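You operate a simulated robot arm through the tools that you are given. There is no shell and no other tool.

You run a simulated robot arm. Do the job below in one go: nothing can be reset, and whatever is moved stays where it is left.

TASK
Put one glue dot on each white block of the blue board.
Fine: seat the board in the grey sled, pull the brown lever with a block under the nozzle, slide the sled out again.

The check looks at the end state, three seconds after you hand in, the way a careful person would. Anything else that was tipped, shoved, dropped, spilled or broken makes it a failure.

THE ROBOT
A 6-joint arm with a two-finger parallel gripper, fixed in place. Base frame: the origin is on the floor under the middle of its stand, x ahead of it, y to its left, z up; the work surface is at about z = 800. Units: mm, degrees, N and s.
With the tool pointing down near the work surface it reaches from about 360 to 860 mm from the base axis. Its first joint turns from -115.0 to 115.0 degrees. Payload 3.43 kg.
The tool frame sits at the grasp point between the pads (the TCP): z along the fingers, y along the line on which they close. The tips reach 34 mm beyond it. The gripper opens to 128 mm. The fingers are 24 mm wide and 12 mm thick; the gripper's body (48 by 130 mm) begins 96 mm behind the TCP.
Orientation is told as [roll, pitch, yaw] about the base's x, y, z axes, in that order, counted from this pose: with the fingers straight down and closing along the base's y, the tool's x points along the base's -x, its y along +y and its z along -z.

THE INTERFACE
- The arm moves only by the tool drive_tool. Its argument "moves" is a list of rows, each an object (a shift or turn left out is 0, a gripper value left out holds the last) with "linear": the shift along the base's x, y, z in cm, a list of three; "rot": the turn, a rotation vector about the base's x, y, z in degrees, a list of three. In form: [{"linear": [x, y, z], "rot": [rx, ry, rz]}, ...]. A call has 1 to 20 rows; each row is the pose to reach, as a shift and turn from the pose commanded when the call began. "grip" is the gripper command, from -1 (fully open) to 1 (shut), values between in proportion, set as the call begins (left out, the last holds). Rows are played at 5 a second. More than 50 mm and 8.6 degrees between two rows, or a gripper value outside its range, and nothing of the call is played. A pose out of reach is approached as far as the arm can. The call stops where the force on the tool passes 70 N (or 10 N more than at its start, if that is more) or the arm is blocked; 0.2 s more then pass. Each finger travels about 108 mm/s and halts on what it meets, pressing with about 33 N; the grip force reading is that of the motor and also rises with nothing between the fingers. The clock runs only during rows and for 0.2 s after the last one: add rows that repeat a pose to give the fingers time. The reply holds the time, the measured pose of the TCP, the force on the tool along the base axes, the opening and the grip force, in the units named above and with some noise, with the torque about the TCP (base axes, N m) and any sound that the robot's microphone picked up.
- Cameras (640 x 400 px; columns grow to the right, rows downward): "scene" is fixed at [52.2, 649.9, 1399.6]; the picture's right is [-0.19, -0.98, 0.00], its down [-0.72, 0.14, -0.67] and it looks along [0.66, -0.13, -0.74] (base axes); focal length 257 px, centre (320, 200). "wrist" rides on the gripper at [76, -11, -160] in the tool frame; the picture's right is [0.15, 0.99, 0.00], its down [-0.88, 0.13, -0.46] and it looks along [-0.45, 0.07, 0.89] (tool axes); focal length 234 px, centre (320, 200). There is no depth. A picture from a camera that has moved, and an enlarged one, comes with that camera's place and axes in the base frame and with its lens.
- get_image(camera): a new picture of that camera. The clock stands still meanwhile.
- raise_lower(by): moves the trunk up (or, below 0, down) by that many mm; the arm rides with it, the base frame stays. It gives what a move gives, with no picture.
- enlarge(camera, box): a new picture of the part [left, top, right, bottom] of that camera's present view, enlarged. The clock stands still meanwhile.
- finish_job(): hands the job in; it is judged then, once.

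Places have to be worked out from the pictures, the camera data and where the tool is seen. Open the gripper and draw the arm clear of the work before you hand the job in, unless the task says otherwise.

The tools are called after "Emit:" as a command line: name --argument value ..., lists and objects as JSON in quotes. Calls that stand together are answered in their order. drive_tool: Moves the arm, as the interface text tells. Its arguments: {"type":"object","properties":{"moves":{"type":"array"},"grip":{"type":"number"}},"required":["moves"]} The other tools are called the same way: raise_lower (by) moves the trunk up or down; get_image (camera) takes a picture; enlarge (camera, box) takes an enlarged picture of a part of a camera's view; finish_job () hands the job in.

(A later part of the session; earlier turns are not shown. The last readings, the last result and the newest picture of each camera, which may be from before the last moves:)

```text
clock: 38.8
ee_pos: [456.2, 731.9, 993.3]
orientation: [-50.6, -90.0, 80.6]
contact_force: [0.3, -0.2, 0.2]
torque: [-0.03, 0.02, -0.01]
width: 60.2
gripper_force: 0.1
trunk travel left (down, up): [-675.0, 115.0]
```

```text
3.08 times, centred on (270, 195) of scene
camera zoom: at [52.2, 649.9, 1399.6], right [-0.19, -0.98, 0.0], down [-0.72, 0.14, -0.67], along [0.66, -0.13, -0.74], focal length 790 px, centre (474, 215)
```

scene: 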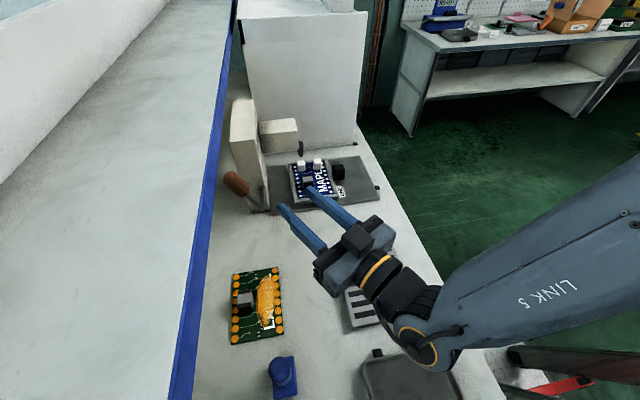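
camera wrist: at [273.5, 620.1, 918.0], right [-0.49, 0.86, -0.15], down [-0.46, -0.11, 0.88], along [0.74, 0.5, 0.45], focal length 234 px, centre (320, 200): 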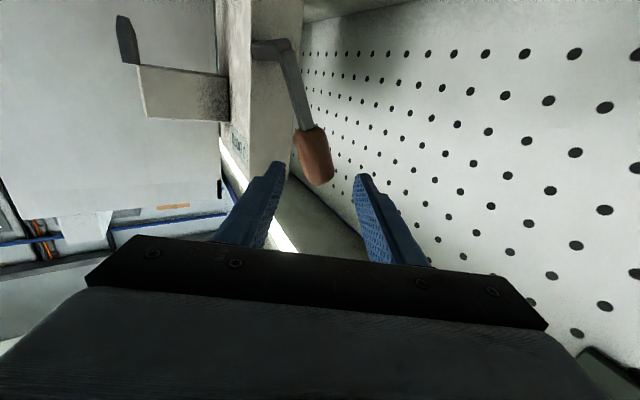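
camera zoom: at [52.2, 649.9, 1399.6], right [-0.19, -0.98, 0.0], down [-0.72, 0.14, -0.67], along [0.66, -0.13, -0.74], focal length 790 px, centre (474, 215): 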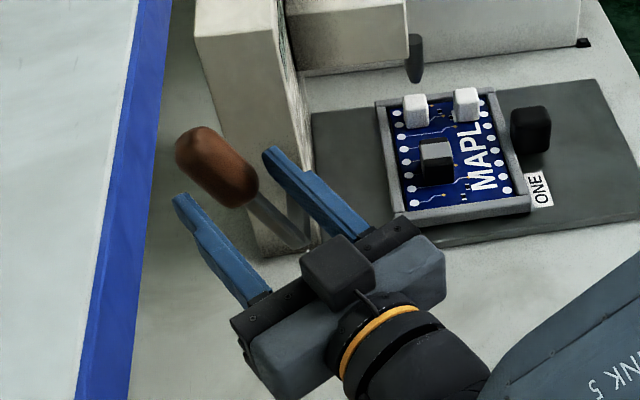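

The handle is centred between the fingers. I'll advance the last 41 mm so the fingers cage it.

Emit:
drive_tool --moves '[{"linear": [1.2, 0.65, 0]}, {"linear": [2.4, 1.3, 0]}, {"linear": [3.6, 1.96, 0]}, {"linear": [3.6, 1.96, 0]}]'

Emit:
enlarge --camera "wrist" --box '[240, 60, 400, 240]'

Emit:
enlarge --camera "scene" --box '[190, 130, 350, 260]'

```text
clock: 39.8
ee_pos: [494.1, 753.1, 991.9]
orientation: [-35.3, -90.0, 65.2]
contact_force: [0.7, -0.8, -0.7]
torque: [-0.04, -0.04, -0.02]
width: 60.5
gripper_force: 0.2
trunk travel left (down, up): [-675.0, 115.0]
```

```text
2.22 times, centred on (320, 150) of wrist
camera zoom: at [360.5, 663.1, 915.9], right [-0.49, 0.86, -0.15], down [-0.46, -0.11, 0.88], along [0.74, 0.5, 0.45], focal length 520 px, centre (320, 311)
```

zoom: 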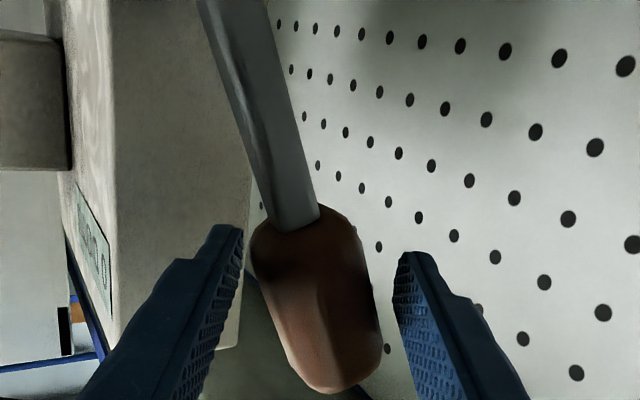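

```text
3.08 times, centred on (270, 195) of scene
camera zoom: at [52.2, 649.9, 1399.6], right [-0.19, -0.98, 0.0], down [-0.72, 0.14, -0.67], along [0.66, -0.13, -0.74], focal length 790 px, centre (474, 215)
```

zoom: 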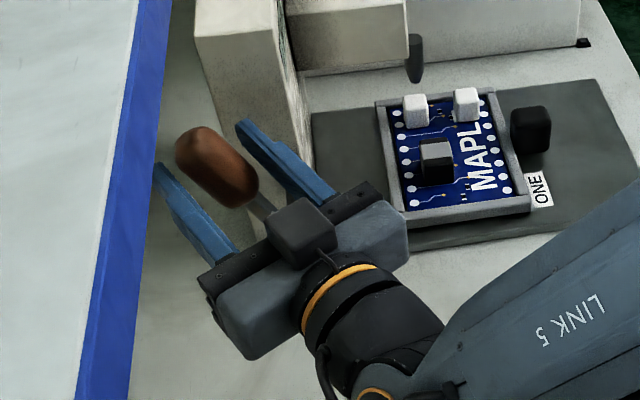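

The handle is now caged between the fingers. I'll begin pulling toward −y along the arc about the shaft, a small amount first, checking force and motion.

Emit:
drive_tool --moves '[{"linear": [0, -0.9, 0.35]}, {"linear": [0, -1.8, 0.65]}, {"linear": [0, -2.7, 0.85]}]'

Emit:
enlarge --camera "wrist" --box '[240, 60, 400, 240]'

Emit:
enlarge --camera "scene" --box '[190, 110, 350, 240]'

```text
clock: 40.6
ee_pos: [490.7, 726.3, 1001.8]
orientation: [92.8, -90.0, -62.8]
contact_force: [-0.1, 1.1, 0.8]
torque: [0.03, 0.0, -0.02]
width: 61.0
gripper_force: 0.2
trunk travel left (down, up): [-675.0, 115.0]
```

```text
2.22 times, centred on (320, 150) of wrist
camera zoom: at [358.8, 637.1, 925.1], right [-0.49, 0.86, -0.15], down [-0.46, -0.12, 0.88], along [0.74, 0.5, 0.45], focal length 520 px, centre (320, 311)
```

zoom: 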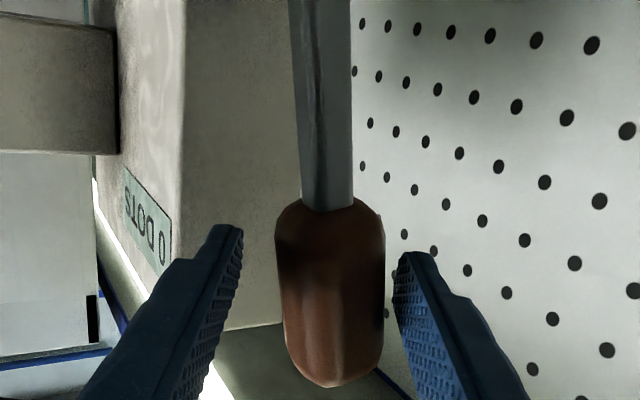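

```text
3.08 times, centred on (270, 175) of scene
camera zoom: at [52.2, 649.9, 1399.6], right [-0.19, -0.98, 0.0], down [-0.72, 0.14, -0.67], along [0.66, -0.13, -0.74], focal length 790 px, centre (474, 277)
```

zoom: 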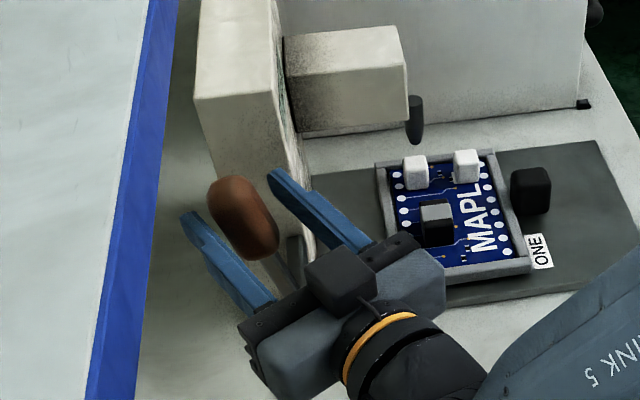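

The lever follows freely about the shaft with about 1 N. I'll continue the pull through vertical in moderate steps while watching the counter.

Emit:
drive_tool --moves '[{"linear": [0, -0.9, 0.1]}, {"linear": [0, -1.8, 0.12]}, {"linear": [0, -2.7, 0.05]}]'

Emit:
enlarge --camera "wrist" --box '[200, 40, 400, 240]'

Emit:
enlarge --camera "scene" --box '[190, 110, 350, 240]'

```text
clock: 41.4
ee_pos: [492.9, 699.2, 1001.2]
orientation: [6.8, -90.0, 23.2]
contact_force: [-0.5, 0.9, 0.1]
torque: [0.02, -0.01, 0.0]
width: 60.6
gripper_force: 0.9
trunk travel left (down, up): [-675.0, 115.0]
```

```text
2.00 times, centred on (300, 140) of wrist
camera zoom: at [359.9, 610.0, 925.3], right [-0.49, 0.86, -0.15], down [-0.46, -0.11, 0.88], along [0.74, 0.5, 0.45], focal length 468 px, centre (360, 320)
```

zoom: 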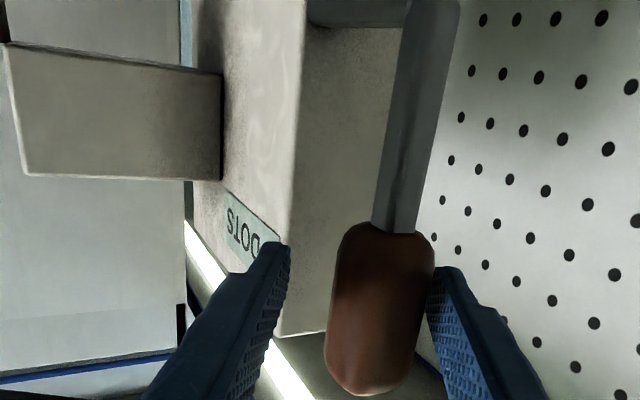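

```text
3.08 times, centred on (270, 175) of scene
camera zoom: at [52.2, 649.9, 1399.6], right [-0.19, -0.98, 0.0], down [-0.72, 0.14, -0.67], along [0.66, -0.13, -0.74], focal length 790 px, centre (474, 277)
```

zoom: 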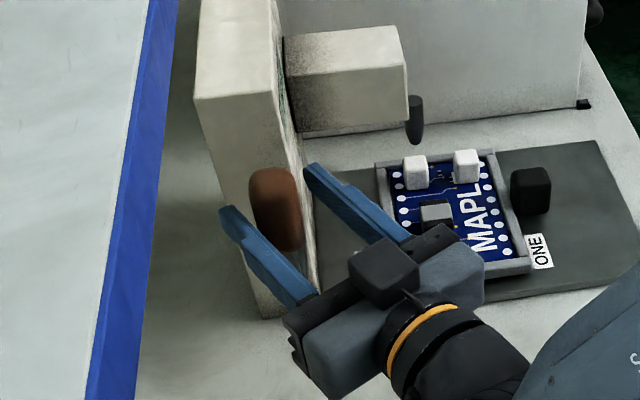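

Lever still moves freely. I'm continuing the pull to about −20°.

Emit:
drive_tool --moves '[{"linear": [0, -0.9, -0.1]}, {"linear": [0, -1.8, -0.3]}, {"linear": [0, -2.7, -0.6]}]'

Emit:
enlarge --camera "wrist" --box '[200, 40, 400, 240]'

Emit:
enlarge --camera "scene" --box '[190, 110, 350, 240]'

```text
clock: 42.2
ee_pos: [492.7, 673.2, 996.1]
orientation: [-87.0, -90.0, 117.2]
contact_force: [-1.1, 1.2, 0.8]
torque: [0.02, 0.02, -0.04]
width: 60.8
gripper_force: 0.9
trunk travel left (down, up): [-675.0, 115.0]
```

```text
2.00 times, centred on (300, 140) of wrist
camera zoom: at [360.0, 583.7, 919.5], right [-0.49, 0.86, -0.15], down [-0.46, -0.11, 0.88], along [0.74, 0.5, 0.45], focal length 468 px, centre (360, 320)
```

zoom: 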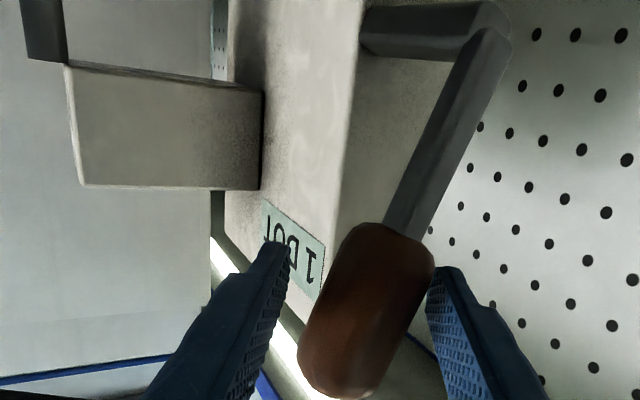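

```text
3.08 times, centred on (270, 175) of scene
camera zoom: at [52.2, 649.9, 1399.6], right [-0.19, -0.98, 0.0], down [-0.72, 0.14, -0.67], along [0.66, -0.13, -0.74], focal length 790 px, centre (474, 277)
```

zoom: 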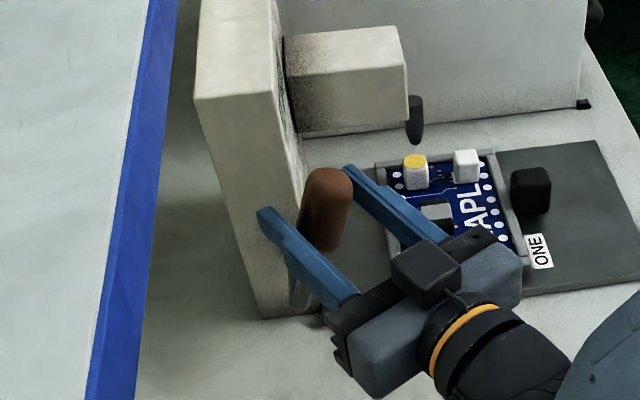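

The counter now reads "1 DOT" and a yellow dot is on the first block. I'll return the lever along the same arc.

Emit:
drive_tool --moves '[{"linear": [0, 0.9, 0.3]}, {"linear": [0, 1.8, 0.5]}, {"linear": [0, 2.7, 0.6]}, {"linear": [0, 3.6, 0.65]}, {"linear": [0, 4.5, 0.55]}, {"linear": [0, 5.4, 0.47]}]'

Emit:
enlarge --camera "wrist" --box '[200, 40, 400, 240]'

Emit:
enlarge --camera "scene" --box '[190, 110, 350, 240]'

```text
clock: 43.6
ee_pos: [495.1, 726.3, 998.4]
orientation: [-25.5, -90.0, 55.5]
contact_force: [-0.3, 0.2, -1.9]
torque: [-0.01, 0.0, -0.03]
width: 60.5
gripper_force: 0.4
trunk travel left (down, up): [-675.0, 115.0]
```

```text
2.00 times, centred on (300, 140) of wrist
camera zoom: at [360.1, 636.9, 923.2], right [-0.49, 0.86, -0.15], down [-0.46, -0.11, 0.88], along [0.74, 0.5, 0.45], focal length 468 px, centre (360, 320)
```

zoom: 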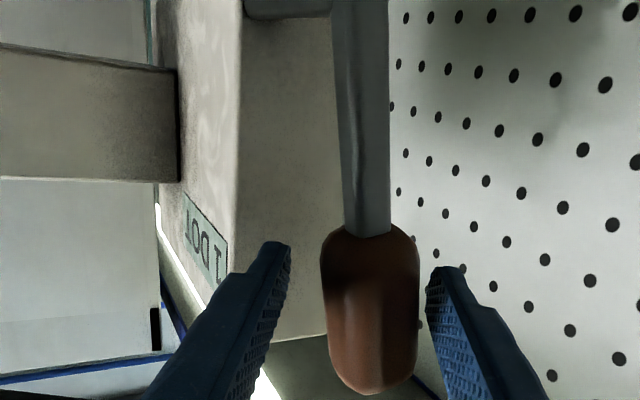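

```text
3.08 times, centred on (270, 175) of scene
camera zoom: at [52.2, 649.9, 1399.6], right [-0.19, -0.98, 0.0], down [-0.72, 0.14, -0.67], along [0.66, -0.13, -0.74], focal length 790 px, centre (474, 277)
```

zoom: 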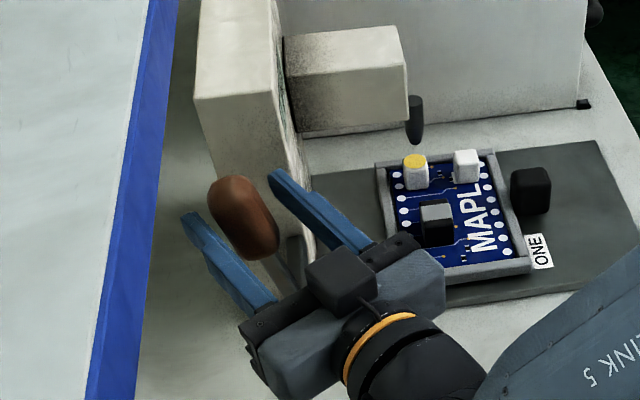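

The lever springs back on its own, following the finger. I'll return to the starting pose and confirm it's at rest.

Emit:
drive_tool --moves '[{"linear": [0, 0.9, -0.2]}, {"linear": [0, 1.8, -0.5]}, {"linear": [0, 2.75, -0.85]}, {"linear": [0, 2.75, -0.85]}]'

Emit:
enlarge --camera "wrist" --box '[200, 40, 400, 240]'

```text
clock: 44.6
ee_pos: [493.5, 754.3, 992.6]
orientation: [147.3, -90.1, -117.5]
contact_force: [1.7, -3.4, 1.6]
torque: [-0.11, -0.01, -0.04]
width: 62.2
gripper_force: 2.2
trunk travel left (down, up): [-675.0, 115.0]
```

```text
2.00 times, centred on (300, 140) of wrist
camera zoom: at [360.6, 664.8, 916.3], right [-0.49, 0.86, -0.15], down [-0.46, -0.11, 0.88], along [0.74, 0.5, 0.45], focal length 468 px, centre (360, 320)
```

zoom: 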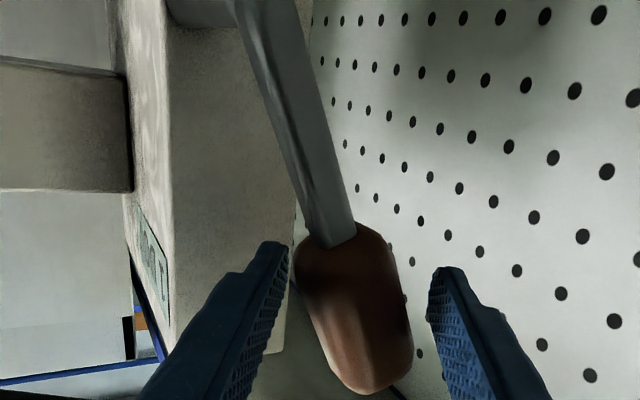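

The lever is back at its rest stop, with the −y finger just touching it (3 N). I'll shift −4 mm in y to free it, then withdraw along the tool axis.

Emit:
drive_tool --moves '[{"linear": [0, -0.4, 0]}, {"linear": [-1.2, -1.1, 0]}, {"linear": [-3.5, -2.4, 0]}, {"linear": [-6.5, -4.1, 0]}, {"linear": [-9.5, -6, 1.5]}, {"linear": [-12, -8.5, 4]}, {"linear": [-13.5, -11, 6]}, {"linear": [-13.5, -11, 6]}]'

Emit:
get_image --camera "scene"

Emit:
enlarge --camera "scene" --box '[210, 110, 370, 220]'

```text
clock: 46.4
ee_pos: [358.7, 642.8, 1053.4]
orientation: [-40.6, -89.9, 70.5]
contact_force: [-1.1, -0.2, 0.0]
torque: [0.02, -0.02, -0.03]
width: 60.0
gripper_force: 0.1
trunk travel left (down, up): [-675.0, 115.0]
```

```text
taken
```

scene: 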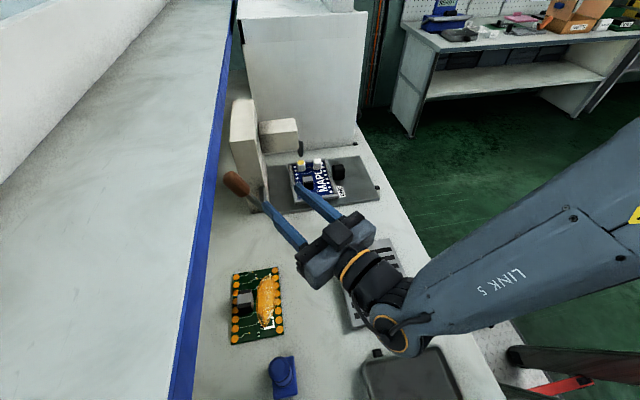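

```text
3.64 times, centred on (290, 165) of scene
camera zoom: at [52.2, 649.9, 1399.6], right [-0.19, -0.98, 0.0], down [-0.72, 0.14, -0.67], along [0.66, -0.13, -0.74], focal length 934 px, centre (429, 327)
```

zoom: 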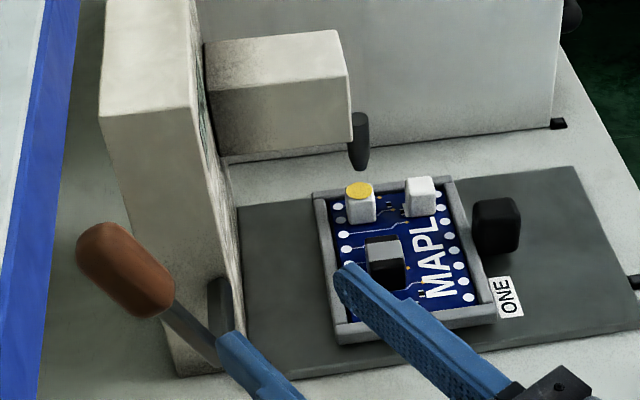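

The dot sits well centred on the first block and the lever is at rest. I'll turn the tool back to pointing down while moving toward the machine at height.

Emit:
drive_tool --moves '[{"linear": [1.0, -1.4, 0.3], "rot": [-1.96, 7.31, -1.96]}, {"linear": [2.0, -2.7, 0.6], "rot": [-3.92, 14.63, -3.92]}, {"linear": [3.0, -4.1, 0.9], "rot": [-5.88, 21.94, -5.88]}, {"linear": [4.0, -5.4, 1.2], "rot": [-7.83, 29.25, -7.83]}, {"linear": [5.0, -6.8, 1.5], "rot": [-9.79, 36.56, -9.79]}, {"linear": [6.0, -8.1, 1.8], "rot": [-11.75, 43.88, -11.75]}, {"linear": [7.0, -9.5, 2.1], "rot": [-13.71, 51.19, -13.71]}, {"linear": [8.0, -10.8, 2.4], "rot": [-15.67, 58.5, -15.67]}, {"linear": [9.0, -12.2, 2.7], "rot": [-17.63, 65.81, -17.63]}, {"linear": [10.0, -13.5, 3.0], "rot": [-19.58, 73.13, -19.58]}, {"linear": [11.0, -14.9, 3.3], "rot": [-21.54, 80.44, -21.54]}, {"linear": [12.0, -16.3, 3.6], "rot": [-23.5, 87.75, -23.5]}, {"linear": [12.0, -16.3, 3.6], "rot": [-23.5, 87.75, -23.5]}]' --grip -0.1

Emit:
drive_tool --moves '[{"linear": [1.6, -0.1, -0.8], "rot": [0, 0, 8.2]}, {"linear": [3.3, -0.2, -1.6], "rot": [0, 0, 16.4]}, {"linear": [4.9, -0.3, -2.4], "rot": [0, 0, 24.6]}, {"linear": [6.5, -0.4, -3.2], "rot": [0, 0, 32.8]}, {"linear": [8.2, -0.5, -4.0], "rot": [0, 0, 41.0]}, {"linear": [9.8, -0.6, -4.8], "rot": [0, 0, 49.2]}, {"linear": [11.5, -0.7, -5.6], "rot": [0, 0, 57.4]}, {"linear": [13.1, -0.8, -6.4], "rot": [0, 0, 65.6]}, {"linear": [14.8, -0.9, -7.2], "rot": [0, 0, 73.8]}, {"linear": [16.4, -1.0, -8.0], "rot": [0, 0, 82.0]}, {"linear": [18.0, -1.0, -8.8], "rot": [0, 0, 90.0]}, {"linear": [18.0, -1.0, -8.8], "rot": [0, 0, 90.0]}]'

Emit:
get_image --camera "wrist"

Emit:
get_image --camera "scene"

```text
clock: 49.2
ee_pos: [478.7, 479.0, 1089.9]
orientation: [-0.1, 0.1, -0.1]
contact_force: [-0.9, 0.6, 0.3]
torque: [0.01, 0.0, 0.03]
width: 70.0
gripper_force: 0.1
trunk travel left (down, up): [-675.0, 115.0]
```

```text
clock: 51.8
ee_pos: [658.2, 469.7, 1000.6]
orientation: [-0.1, 0.0, 90.1]
contact_force: [-0.6, -0.7, 0.2]
torque: [-0.02, 0.0, 0.02]
width: 70.4
gripper_force: 0.1
trunk travel left (down, up): [-675.0, 115.0]
```

```text
taken
camera wrist: at [669.4, 394.0, 1159.8], right [-0.99, -0.15, 0.0], down [-0.13, 0.88, 0.46], along [-0.07, 0.45, -0.89], focal length 234 px, centre (320, 200)
```

wrist: 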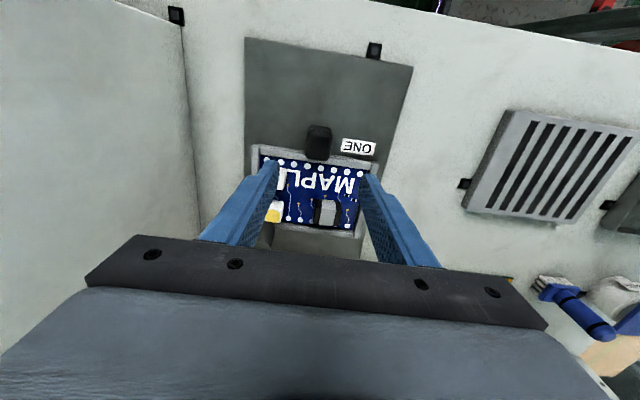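

```text
taken
```

scene: 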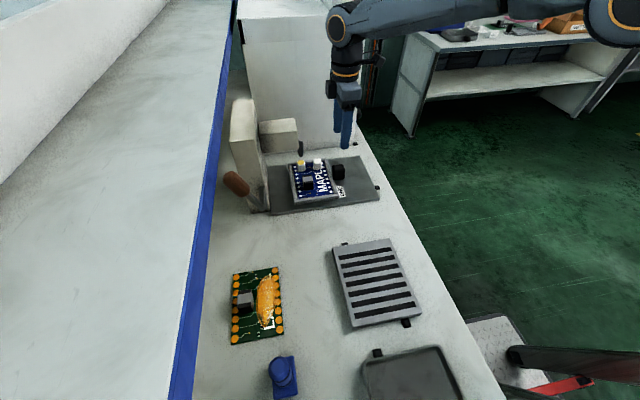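

I'm above the knob again with the sled at ONE. I'll descend to the same grip height as before.

Emit:
drive_tool --moves '[{"linear": [0.1, 0.05, -4.5]}, {"linear": [0.1, 0.05, -9]}, {"linear": [0.1, 0.05, -12]}, {"linear": [0.1, 0.05, -13.5]}, {"linear": [0.1, 0.05, -13.9]}, {"linear": [0.1, 0.05, -13.9]}]'

Emit:
enlarge --camera "wrist" --box '[230, 80, 410, 250]'

```text
clock: 53.2
ee_pos: [659.0, 470.6, 858.6]
orientation: [0.0, -0.1, 90.1]
contact_force: [0.1, -0.2, 0.3]
torque: [0.0, -0.03, 0.0]
width: 70.4
gripper_force: 0.1
trunk travel left (down, up): [-675.0, 115.0]
```

```text
2.35 times, centred on (320, 165) of wrist
camera zoom: at [670.2, 395.2, 1019.5], right [-0.99, -0.15, 0.0], down [-0.13, 0.88, 0.46], along [-0.07, 0.45, -0.89], focal length 551 px, centre (320, 282)
```

zoom: 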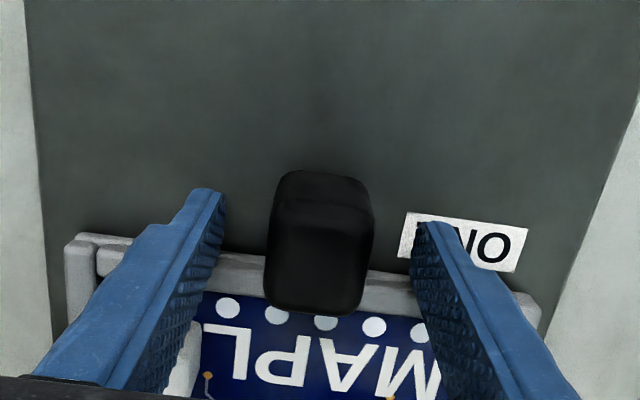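

The knob is centred. I'll raise 2 mm to match the earlier height and close on it.

Emit:
drive_tool --moves '[{"linear": [0, 0, 0.2]}, {"linear": [0, 0, 0.2]}]'

Emit:
drive_tool --moves '[{"linear": [0, 0, 0]}, {"linear": [0, 0, 0]}, {"linear": [0, 0, 0]}, {"linear": [0, 0, 0]}]' --grip 1

```text
clock: 53.8
ee_pos: [659.8, 471.5, 862.7]
orientation: [0.0, 0.0, 90.0]
contact_force: [0.1, -0.4, 0.0]
torque: [0.01, -0.04, -0.02]
width: 70.3
gripper_force: 0.0
trunk travel left (down, up): [-675.0, 115.0]
```

```text
clock: 54.8
ee_pos: [661.2, 471.1, 862.2]
orientation: [0.0, 0.1, 90.0]
contact_force: [8.2, 2.8, -1.8]
torque: [0.2, -0.13, 0.08]
width: 33.8
gripper_force: 45.2
trunk travel left (down, up): [-675.0, 115.0]
```

It's gripped with an 8 N side load, which I'll relieve with +1 mm in x. Then I'll slide +54 mm in y (the block spacing) toward TWO.

Emit:
drive_tool --moves '[{"linear": [0.1, 0.3, 0]}, {"linear": [0.1, 1.1, 0]}, {"linear": [0.1, 1.9, 0]}, {"linear": [0.1, 2.7, 0]}, {"linear": [0.1, 3.5, 0]}, {"linear": [0.1, 4.3, 0]}, {"linear": [0.1, 5.0, 0]}, {"linear": [0.1, 5.35, 0]}, {"linear": [0.1, 5.35, 0]}]'

Emit:
enlarge --camera "scene" --box '[270, 110, 370, 210]'

Emit:
enlarge --camera "wrist" --box '[190, 80, 430, 250]'

```text
clock: 56.8
ee_pos: [660.0, 523.5, 863.3]
orientation: [0.2, 0.1, 89.9]
contact_force: [-9.9, -11.7, -11.3]
torque: [-0.08, -0.07, 0.16]
width: 33.7
gripper_force: 45.4
trunk travel left (down, up): [-675.0, 115.0]
```

```text
4.00 times, centred on (320, 160) of scene
camera zoom: at [52.2, 649.9, 1399.6], right [-0.19, -0.98, 0.0], down [-0.72, 0.14, -0.67], along [0.66, -0.13, -0.74], focal length 1027 px, centre (320, 360)
```

zoom: 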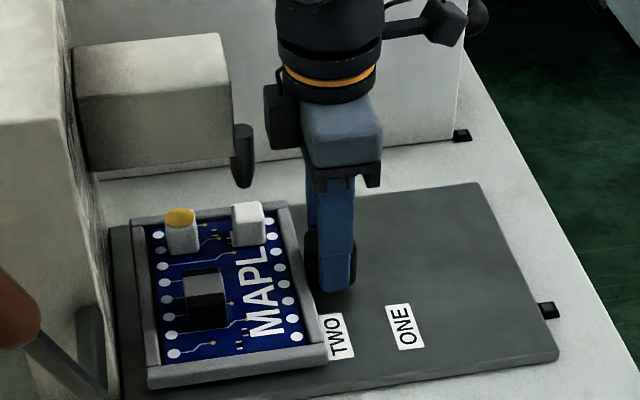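

```text
2.35 times, centred on (310, 165) of wrist
camera zoom: at [671.4, 448.3, 1021.8], right [-0.99, -0.15, 0.0], down [-0.13, 0.88, 0.45], along [-0.07, 0.45, -0.89], focal length 551 px, centre (344, 282)
```

zoom: 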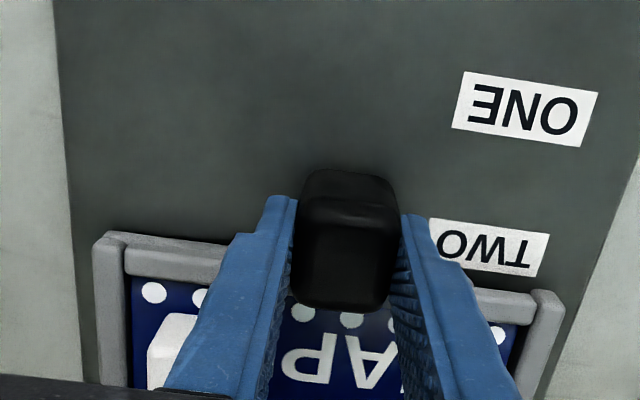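

"TWO" is almost uncovered, but block two still seems about 3.5 mm short of the nozzle in both views. I'll slide +3.5 mm more, easing the side and vertical loads.

Emit:
drive_tool --moves '[{"linear": [-0.05, 0.1, -0.07]}, {"linear": [-0.05, 0.25, -0.07]}, {"linear": [-0.05, 0.4, -0.07]}, {"linear": [-0.05, 0.4, -0.07]}]'

Emit:
enlarge --camera "scene" --box '[280, 130, 340, 190]'

Emit:
enlarge --camera "wrist" --box '[190, 80, 430, 250]'

```text
clock: 57.8
ee_pos: [660.1, 525.7, 863.2]
orientation: [0.0, 0.0, 90.0]
contact_force: [-4.9, -31.6, -9.2]
torque: [-0.69, 0.09, 0.12]
width: 33.5
gripper_force: 44.8
trunk travel left (down, up): [-675.0, 115.0]
```

```text
6.67 times, centred on (310, 160) of scene
camera zoom: at [52.2, 649.9, 1399.6], right [-0.19, -0.98, 0.0], down [-0.72, 0.14, -0.67], along [0.66, -0.13, -0.74], focal length 1712 px, centre (387, 467)
```

zoom: 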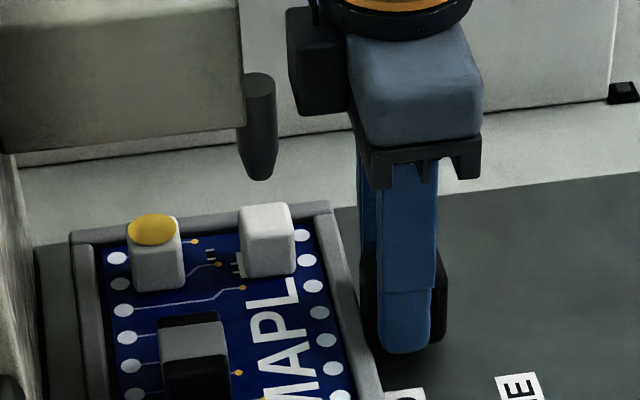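

```text
2.35 times, centred on (310, 165) of wrist
camera zoom: at [671.1, 451.0, 1022.5], right [-0.99, -0.15, 0.0], down [-0.13, 0.88, 0.46], along [-0.07, 0.45, -0.89], focal length 551 px, centre (344, 282)
```

zoom: 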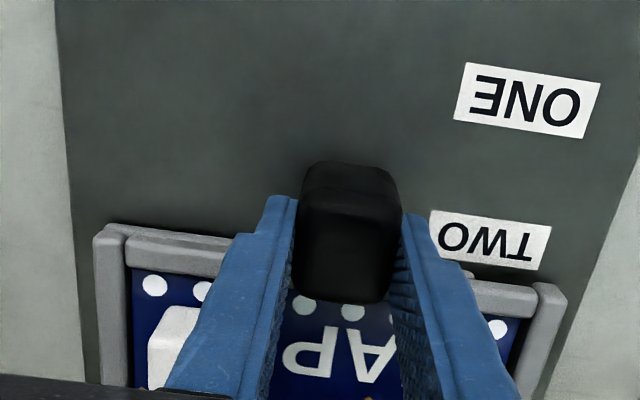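

The y force rose to 31 N, so the sled has met its end stop, with block two about 2.5 mm from the nozzle's centre line, well inside the block. I'll relieve the push before releasing.

Emit:
drive_tool --moves '[{"linear": [0, -0.15, -0.03]}, {"linear": [0, -0.22, -0.05]}, {"linear": [0, -0.22, -0.05]}]'

```text
clock: 58.6
ee_pos: [661.1, 526.8, 864.4]
orientation: [-0.1, -0.2, 90.0]
contact_force: [1.5, -15.3, -4.6]
torque: [-0.72, 0.24, -0.1]
width: 33.6
gripper_force: 45.1
trunk travel left (down, up): [-675.0, 115.0]
```

There's still 15 N of push, so I'll relieve a further 1.8 mm.

Emit:
drive_tool --moves '[{"linear": [0, -0.1, -0.03]}, {"linear": [0, -0.18, -0.03]}, {"linear": [0, -0.18, -0.03]}]'

Emit:
drive_tool --moves '[{"linear": [0, 0, 0]}, {"linear": [0, 0, 0]}, {"linear": [0, 0, 0]}]' --grip 0.0

Emit:
enlarge --camera "scene" --box '[280, 130, 340, 190]'

```text
clock: 59.4
ee_pos: [660.4, 527.1, 862.6]
orientation: [-0.1, -0.2, 90.2]
contact_force: [2.7, 3.0, 7.8]
torque: [-0.03, 0.22, 0.29]
width: 33.7
gripper_force: 45.2
trunk travel left (down, up): [-675.0, 115.0]
```

```text
clock: 60.2
ee_pos: [660.1, 525.2, 860.8]
orientation: [0.1, 0.0, 89.9]
contact_force: [-0.6, -0.2, -0.1]
torque: [0.01, 0.01, 0.02]
width: 64.1
gripper_force: 0.1
trunk travel left (down, up): [-675.0, 115.0]
```

```text
6.67 times, centred on (310, 160) of scene
camera zoom: at [52.2, 649.9, 1399.6], right [-0.19, -0.98, 0.0], down [-0.72, 0.14, -0.67], along [0.66, -0.13, -0.74], focal length 1712 px, centre (387, 467)
```

zoom: 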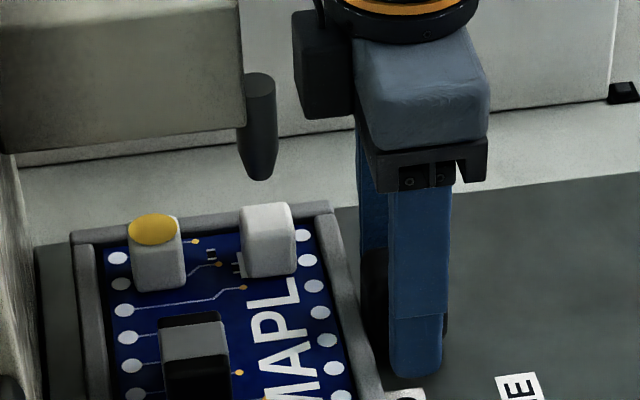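

The knob is released and the sled has stayed put. I'll lift clear, then turn back to yaw 0 at the viewing point to verify block two against the nozzle.

Emit:
drive_tool --moves '[{"linear": [0, 0, 2]}, {"linear": [0, 0, 6]}, {"linear": [0, -1.5, 10]}, {"linear": [0, -4.5, 13]}, {"linear": [0, -4.5, 13]}]'

Emit:
drive_tool --moves '[{"linear": [-0.9, 0.75, 1.0], "rot": [0, 0, -8.2]}, {"linear": [-1.8, 1.5, 2.0], "rot": [0, 0, -16.4]}, {"linear": [-2.7, 2.25, 3.0], "rot": [0, 0, -24.6]}, {"linear": [-3.6, 3.0, 4.0], "rot": [0, 0, -32.8]}, {"linear": [-4.5, 3.75, 5.0], "rot": [0, 0, -41.0]}, {"linear": [-5.4, 4.5, 6.0], "rot": [0, 0, -49.2]}, {"linear": [-6.3, 5.25, 7.0], "rot": [0, 0, -57.4]}, {"linear": [-7.2, 6.0, 8.0], "rot": [0, 0, -65.6]}, {"linear": [-8.1, 6.75, 9.0], "rot": [0, 0, -73.8]}, {"linear": [-9.0, 7.5, 10.0], "rot": [0, 0, -82.0]}, {"linear": [-9.9, 8.0, 11.0], "rot": [0, 0, -90.0]}, {"linear": [-9.9, 8.0, 11.0], "rot": [0, 0, -90.0]}]' --grip -1

Emit:
get_image --camera "wrist"

Emit:
enlarge --camera "wrist" --box '[280, 180, 360, 240]'

Emit:
enlarge --camera "scene" --box '[260, 120, 340, 200]'

```text
clock: 61.4
ee_pos: [660.0, 478.2, 993.3]
orientation: [0.0, 0.0, 90.0]
contact_force: [-0.5, 0.6, -0.3]
torque: [-0.02, -0.02, -0.01]
width: 64.3
gripper_force: 0.1
trunk travel left (down, up): [-675.0, 115.0]
```

```text
clock: 64.0
ee_pos: [560.6, 558.7, 1102.2]
orientation: [0.0, 0.0, -0.1]
contact_force: [-0.6, -0.5, -0.2]
torque: [-0.01, 0.0, 0.0]
width: 128.0
gripper_force: 0.1
trunk travel left (down, up): [-675.0, 115.0]
```

```text
taken
camera wrist: at [485.3, 548.0, 1261.5], right [-0.14, 0.99, 0.0], down [0.88, 0.13, 0.46], along [0.45, 0.07, -0.89], focal length 234 px, centre (320, 200)
```

wrist: 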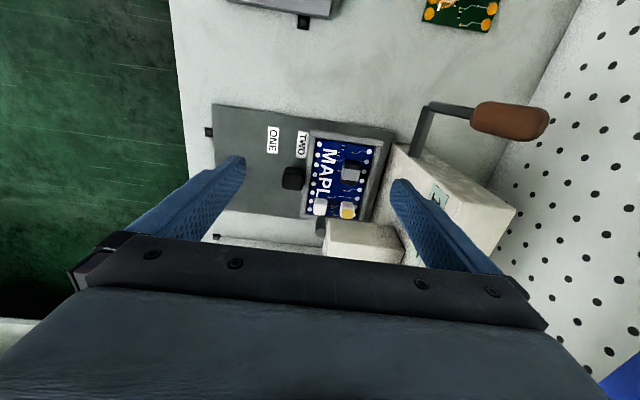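

```text
6.67 times, centred on (320, 210) of wrist
camera zoom: at [485.3, 548.0, 1261.5], right [-0.14, 0.99, 0.0], down [0.88, 0.13, 0.46], along [0.45, 0.07, -0.89], focal length 1561 px, centre (320, 133)
```

zoom: 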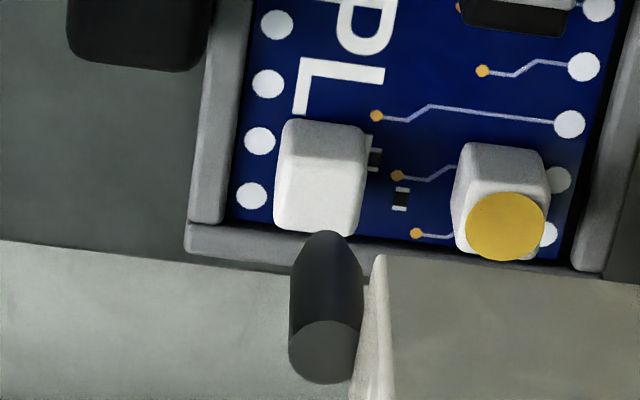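

```text
5.00 times, centred on (300, 160) of scene
camera zoom: at [52.2, 649.9, 1399.6], right [-0.19, -0.98, 0.0], down [-0.72, 0.14, -0.67], along [0.66, -0.13, -0.74], focal length 1284 px, centre (420, 400)
```

zoom: 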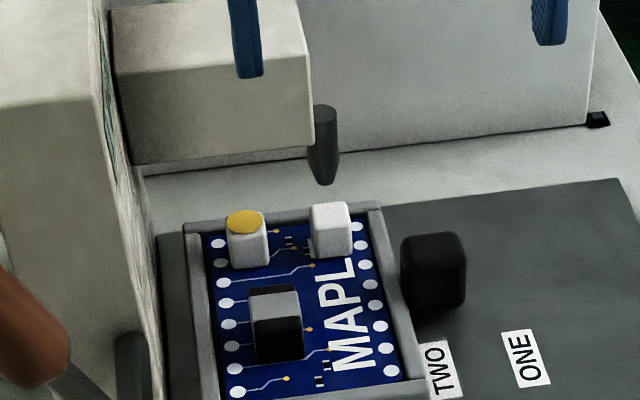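

The first dot is about 23 mm wide and nearly centred on its block. Block two, however, is still 4–7 mm short of the nozzle axis, so I want to know what stopped the sled. I'll enlarge around its leading edge.

Emit:
enlarge --camera "wrist" --box '[290, 120, 410, 240]'

Emit:
enlarge --camera "scene" --box '[255, 150, 355, 215]'

Emit:
enlarge --camera "wrist" --box '[250, 110, 350, 200]'

```text
3.33 times, centred on (350, 180) of wrist
camera zoom: at [485.3, 548.0, 1261.5], right [-0.14, 0.99, 0.0], down [0.88, 0.13, 0.46], along [0.45, 0.07, -0.89], focal length 781 px, centre (220, 267)
```

zoom: 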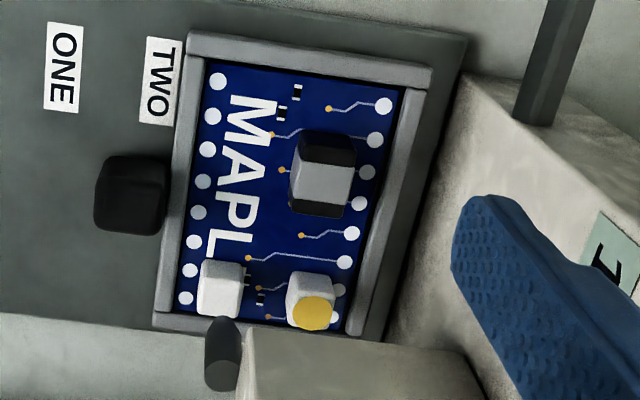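

```text
6.15 times, centred on (305, 182) of scene
camera zoom: at [52.2, 649.9, 1399.6], right [-0.19, -0.98, 0.0], down [-0.72, 0.14, -0.67], along [0.66, -0.13, -0.74], focal length 1580 px, centre (412, 308)
```

zoom: 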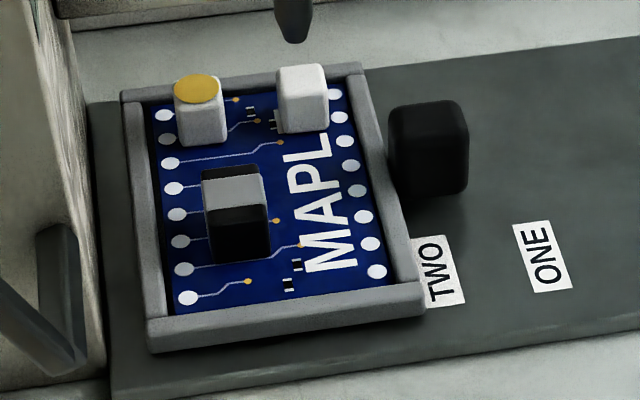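

```text
4.44 times, centred on (300, 155) of wrist
camera zoom: at [485.3, 548.0, 1261.5], right [-0.14, 0.99, 0.0], down [0.88, 0.13, 0.46], along [0.45, 0.07, -0.89], focal length 1041 px, centre (409, 400)
```

zoom: 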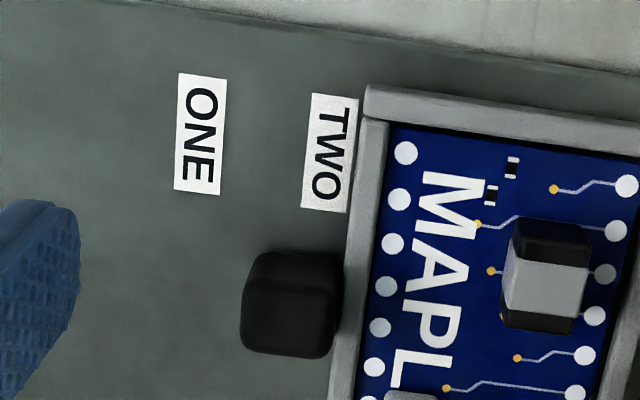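

The sled's left wall already sits right at the TWO label, but the board hugs the −y wall inside the sled. To find what stopped the sled, I'll tilt the tool and look at the machine from the −x side at a lower height.

Emit:
drive_tool --moves '[{"linear": [-2.3, 0.6, -2.1], "rot": [0, -7.2, 0]}, {"linear": [-4.6, 1.2, -4.2], "rot": [0, -14.4, 0]}, {"linear": [-6.9, 1.8, -6.3], "rot": [0, -21.6, 0]}, {"linear": [-9.2, 2.4, -8.4], "rot": [0, -28.8, 0]}, {"linear": [-11.5, 3.0, -10.5], "rot": [0, -36, 0]}, {"linear": [-13.8, 3.6, -12.6], "rot": [0, -43, 0]}, {"linear": [-16, 4.1, -15], "rot": [0, -50, 0]}, {"linear": [-16, 4.1, -15], "rot": [0, -50, 0]}]'

Emit:
get_image --camera "wrist"

Emit:
enlarge --camera "wrist" --box '[220, 20, 440, 200]'

```text
clock: 65.8
ee_pos: [400.8, 599.4, 951.0]
orientation: [0.0, -50.0, 0.0]
contact_force: [0.5, 0.3, -0.3]
torque: [0.0, 0.0, 0.02]
width: 127.9
gripper_force: 0.0
trunk travel left (down, up): [-675.0, 115.0]
```

```text
taken
camera wrist: at [229.3, 588.8, 994.3], right [-0.09, 0.99, -0.11], down [0.22, 0.13, 0.97], along [0.97, 0.07, -0.23], focal length 234 px, centre (320, 200)
```

wrist: 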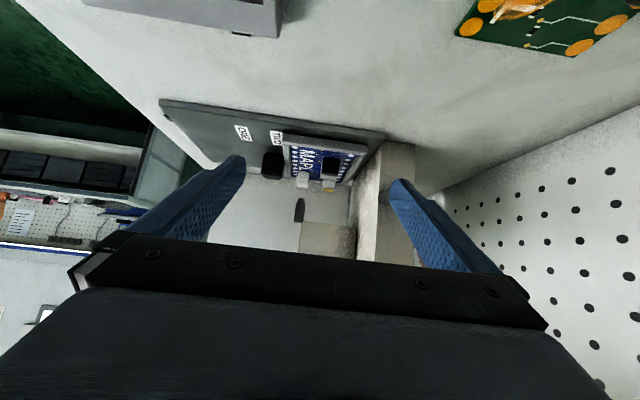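

```text
2.22 times, centred on (330, 110) of wrist
camera zoom: at [229.3, 588.8, 994.3], right [-0.09, 0.99, -0.11], down [0.22, 0.13, 0.97], along [0.97, 0.07, -0.23], focal length 520 px, centre (298, 400)
```

zoom: 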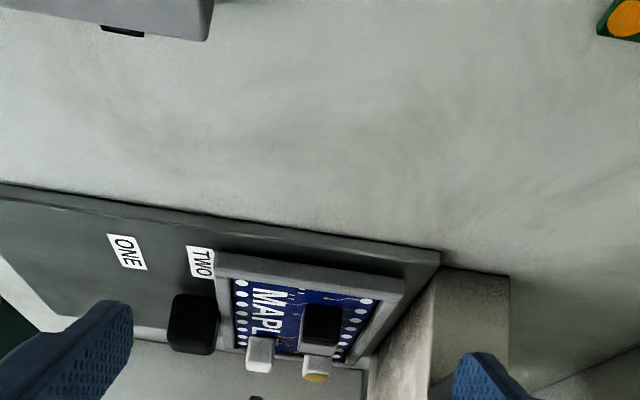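

I can see the machine side-on, upside down. I'll enlarge the nozzle, block and sled-end region.

Emit:
enlarge --camera "wrist" --box '[260, 120, 400, 250]'

Emit:
enlarge --camera "wrist" --box '[280, 150, 350, 230]'

```text
3.08 times, centred on (330, 185) of wrist
camera zoom: at [229.3, 588.8, 994.3], right [-0.09, 0.99, -0.11], down [0.22, 0.13, 0.97], along [0.97, 0.07, -0.23], focal length 720 px, centre (289, 246)
```

zoom: 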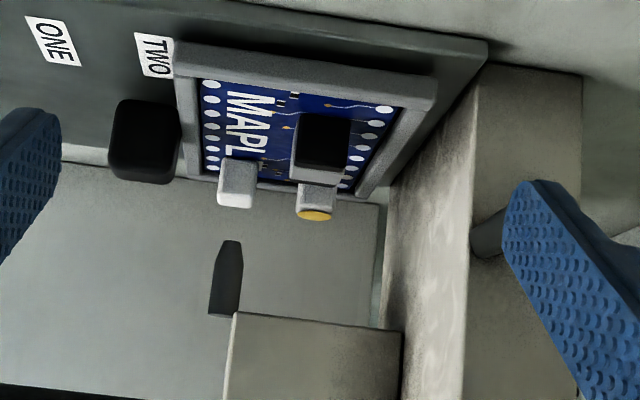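

```text
5.00 times, centred on (315, 190) of wrist
camera zoom: at [229.3, 588.8, 994.3], right [-0.09, 0.99, -0.11], down [0.22, 0.13, 0.97], along [0.97, 0.07, -0.23], focal length 1171 px, centre (345, 250)
```

zoom: 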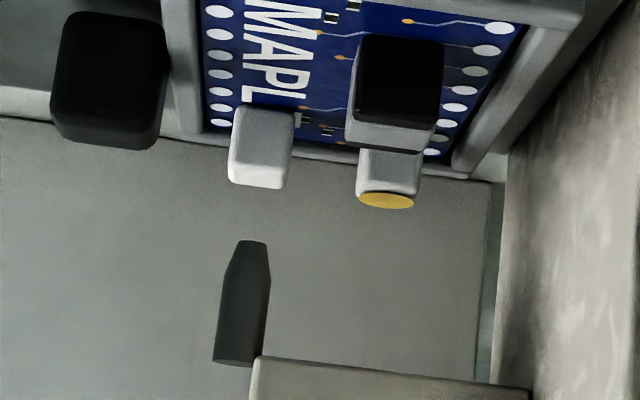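

In this side view the nozzle axis is about y 583 and block two about y 582. Allowing for how dot one landed, the true offset is 1–4 mm, well within the 25 mm block, and the sled is at its end stop at TWO. I'll go on to the lever: tool horizontal, to the pre-approach point.

Emit:
drive_tool --moves '[{"linear": [0.1, 1.7, 0.7], "rot": [1.74, -6.51, 4.79]}, {"linear": [0.2, 3.5, 1.4], "rot": [3.49, -13.02, 9.58]}, {"linear": [0.3, 5.2, 2.1], "rot": [5.23, -19.53, 14.38]}, {"linear": [0.5, 6.9, 2.8], "rot": [6.97, -26.03, 19.17]}, {"linear": [0.6, 8.7, 3.5], "rot": [8.72, -32.54, 23.96]}, {"linear": [0.7, 10.35, 4.1], "rot": [10.46, -39.05, 28.75]}, {"linear": [0.7, 10.35, 4.1], "rot": [10.46, -39.05, 28.75]}]' --grip 0.06

Emit:
enlarge --camera "wrist" --box '[240, 20, 400, 240]'

Emit:
enlarge --camera "scene" --box '[190, 110, 350, 260]'

```text
clock: 67.4
ee_pos: [407.8, 703.7, 994.2]
orientation: [-178.4, -90.1, -151.7]
contact_force: [0.3, -0.1, -0.1]
torque: [0.05, 0.03, -0.03]
width: 60.4
gripper_force: 0.1
trunk travel left (down, up): [-675.0, 115.0]
```

```text
1.82 times, centred on (320, 130) of wrist
camera zoom: at [275.4, 614.1, 917.8], right [-0.5, 0.86, -0.15], down [-0.46, -0.12, 0.88], along [0.74, 0.5, 0.45], focal length 426 px, centre (320, 327)
```

zoom: 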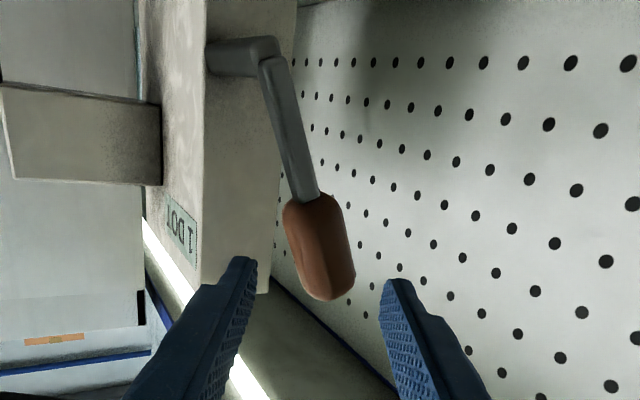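

```text
2.67 times, centred on (270, 185) of scene
camera zoom: at [52.2, 649.9, 1399.6], right [-0.19, -0.98, 0.0], down [-0.72, 0.14, -0.67], along [0.66, -0.13, -0.74], focal length 685 px, centre (453, 240)
```

zoom: 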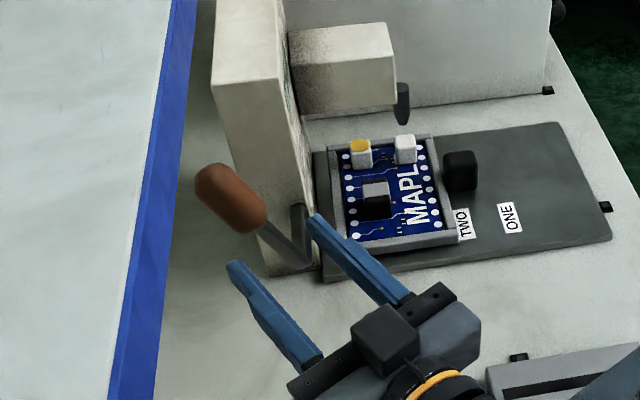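

The handle is centred between the fingers, counter at "1 DOT". I'll advance straight in to cage the handle as before.

Emit:
drive_tool --moves '[{"linear": [2.2, 1.25, 0]}, {"linear": [4.3, 2.5, 0]}, {"linear": [6.5, 3.7, -0.1]}, {"linear": [8.6, 4.9, -0.2]}, {"linear": [8.6, 4.9, -0.2]}]'

Emit:
enlarge --camera "wrist" --box '[200, 40, 400, 240]'

```text
clock: 68.6
ee_pos: [494.5, 753.1, 991.2]
orientation: [-22.8, -90.0, 52.8]
contact_force: [0.3, 0.1, -0.3]
torque: [-0.02, 0.02, 0.0]
width: 60.7
gripper_force: 0.3
trunk travel left (down, up): [-675.0, 115.0]
```

```text
2.00 times, centred on (300, 140) of wrist
camera zoom: at [361.5, 663.7, 915.5], right [-0.49, 0.86, -0.15], down [-0.46, -0.11, 0.88], along [0.74, 0.5, 0.45], focal length 468 px, centre (360, 320)
```

zoom: 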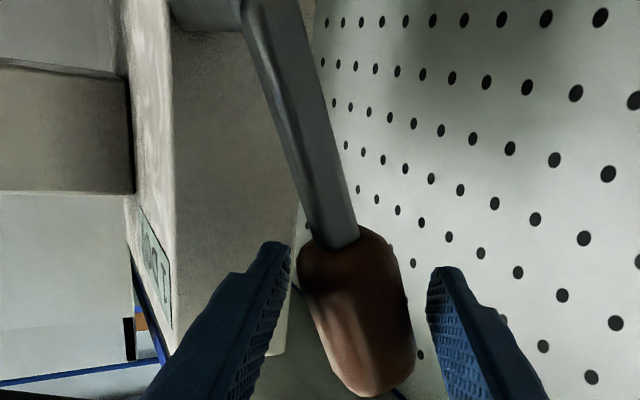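

The handle is caged again. I'll pull along the same arc to the same end point that gave the first dot.

Emit:
drive_tool --moves '[{"linear": [0, -0.9, 0.35]}, {"linear": [0, -1.8, 0.65]}, {"linear": [0, -2.7, 0.85]}, {"linear": [0, -3.6, 0.95]}, {"linear": [0, -4.5, 0.97]}, {"linear": [0, -5.4, 0.9]}, {"linear": [0, -6.3, 0.8]}, {"linear": [0, -7.2, 0.6]}, {"linear": [0, -8.1, 0.3]}]'

Emit:
enlarge --camera "wrist" --box '[200, 40, 400, 240]'

Emit:
enlarge --camera "scene" --box '[190, 110, 350, 240]'

```text
clock: 70.6
ee_pos: [494.3, 672.2, 992.8]
orientation: [121.1, -90.0, -91.1]
contact_force: [-0.1, 3.7, 0.5]
torque: [0.03, 0.01, -0.01]
width: 61.9
gripper_force: 1.5
trunk travel left (down, up): [-675.0, 115.0]
```

```text
2.00 times, centred on (300, 140) of wrist
camera zoom: at [361.6, 582.3, 917.5], right [-0.49, 0.86, -0.15], down [-0.46, -0.12, 0.88], along [0.74, 0.5, 0.45], focal length 468 px, centre (360, 320)
```

zoom: 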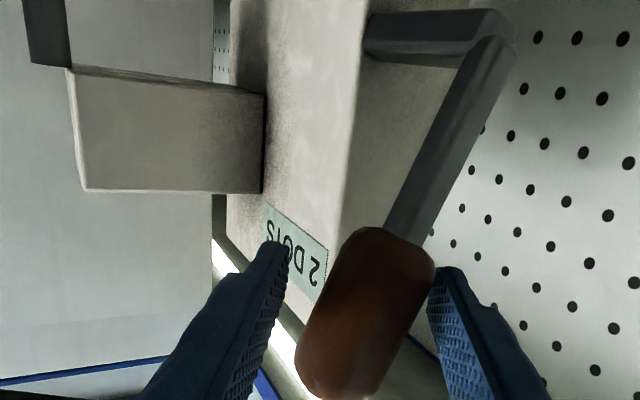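

```text
3.08 times, centred on (270, 175) of scene
camera zoom: at [52.2, 649.9, 1399.6], right [-0.19, -0.98, 0.0], down [-0.72, 0.14, -0.67], along [0.66, -0.13, -0.74], focal length 790 px, centre (474, 277)
```

zoom: 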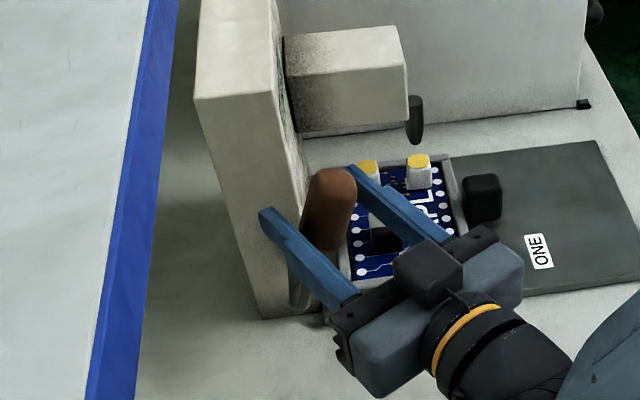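

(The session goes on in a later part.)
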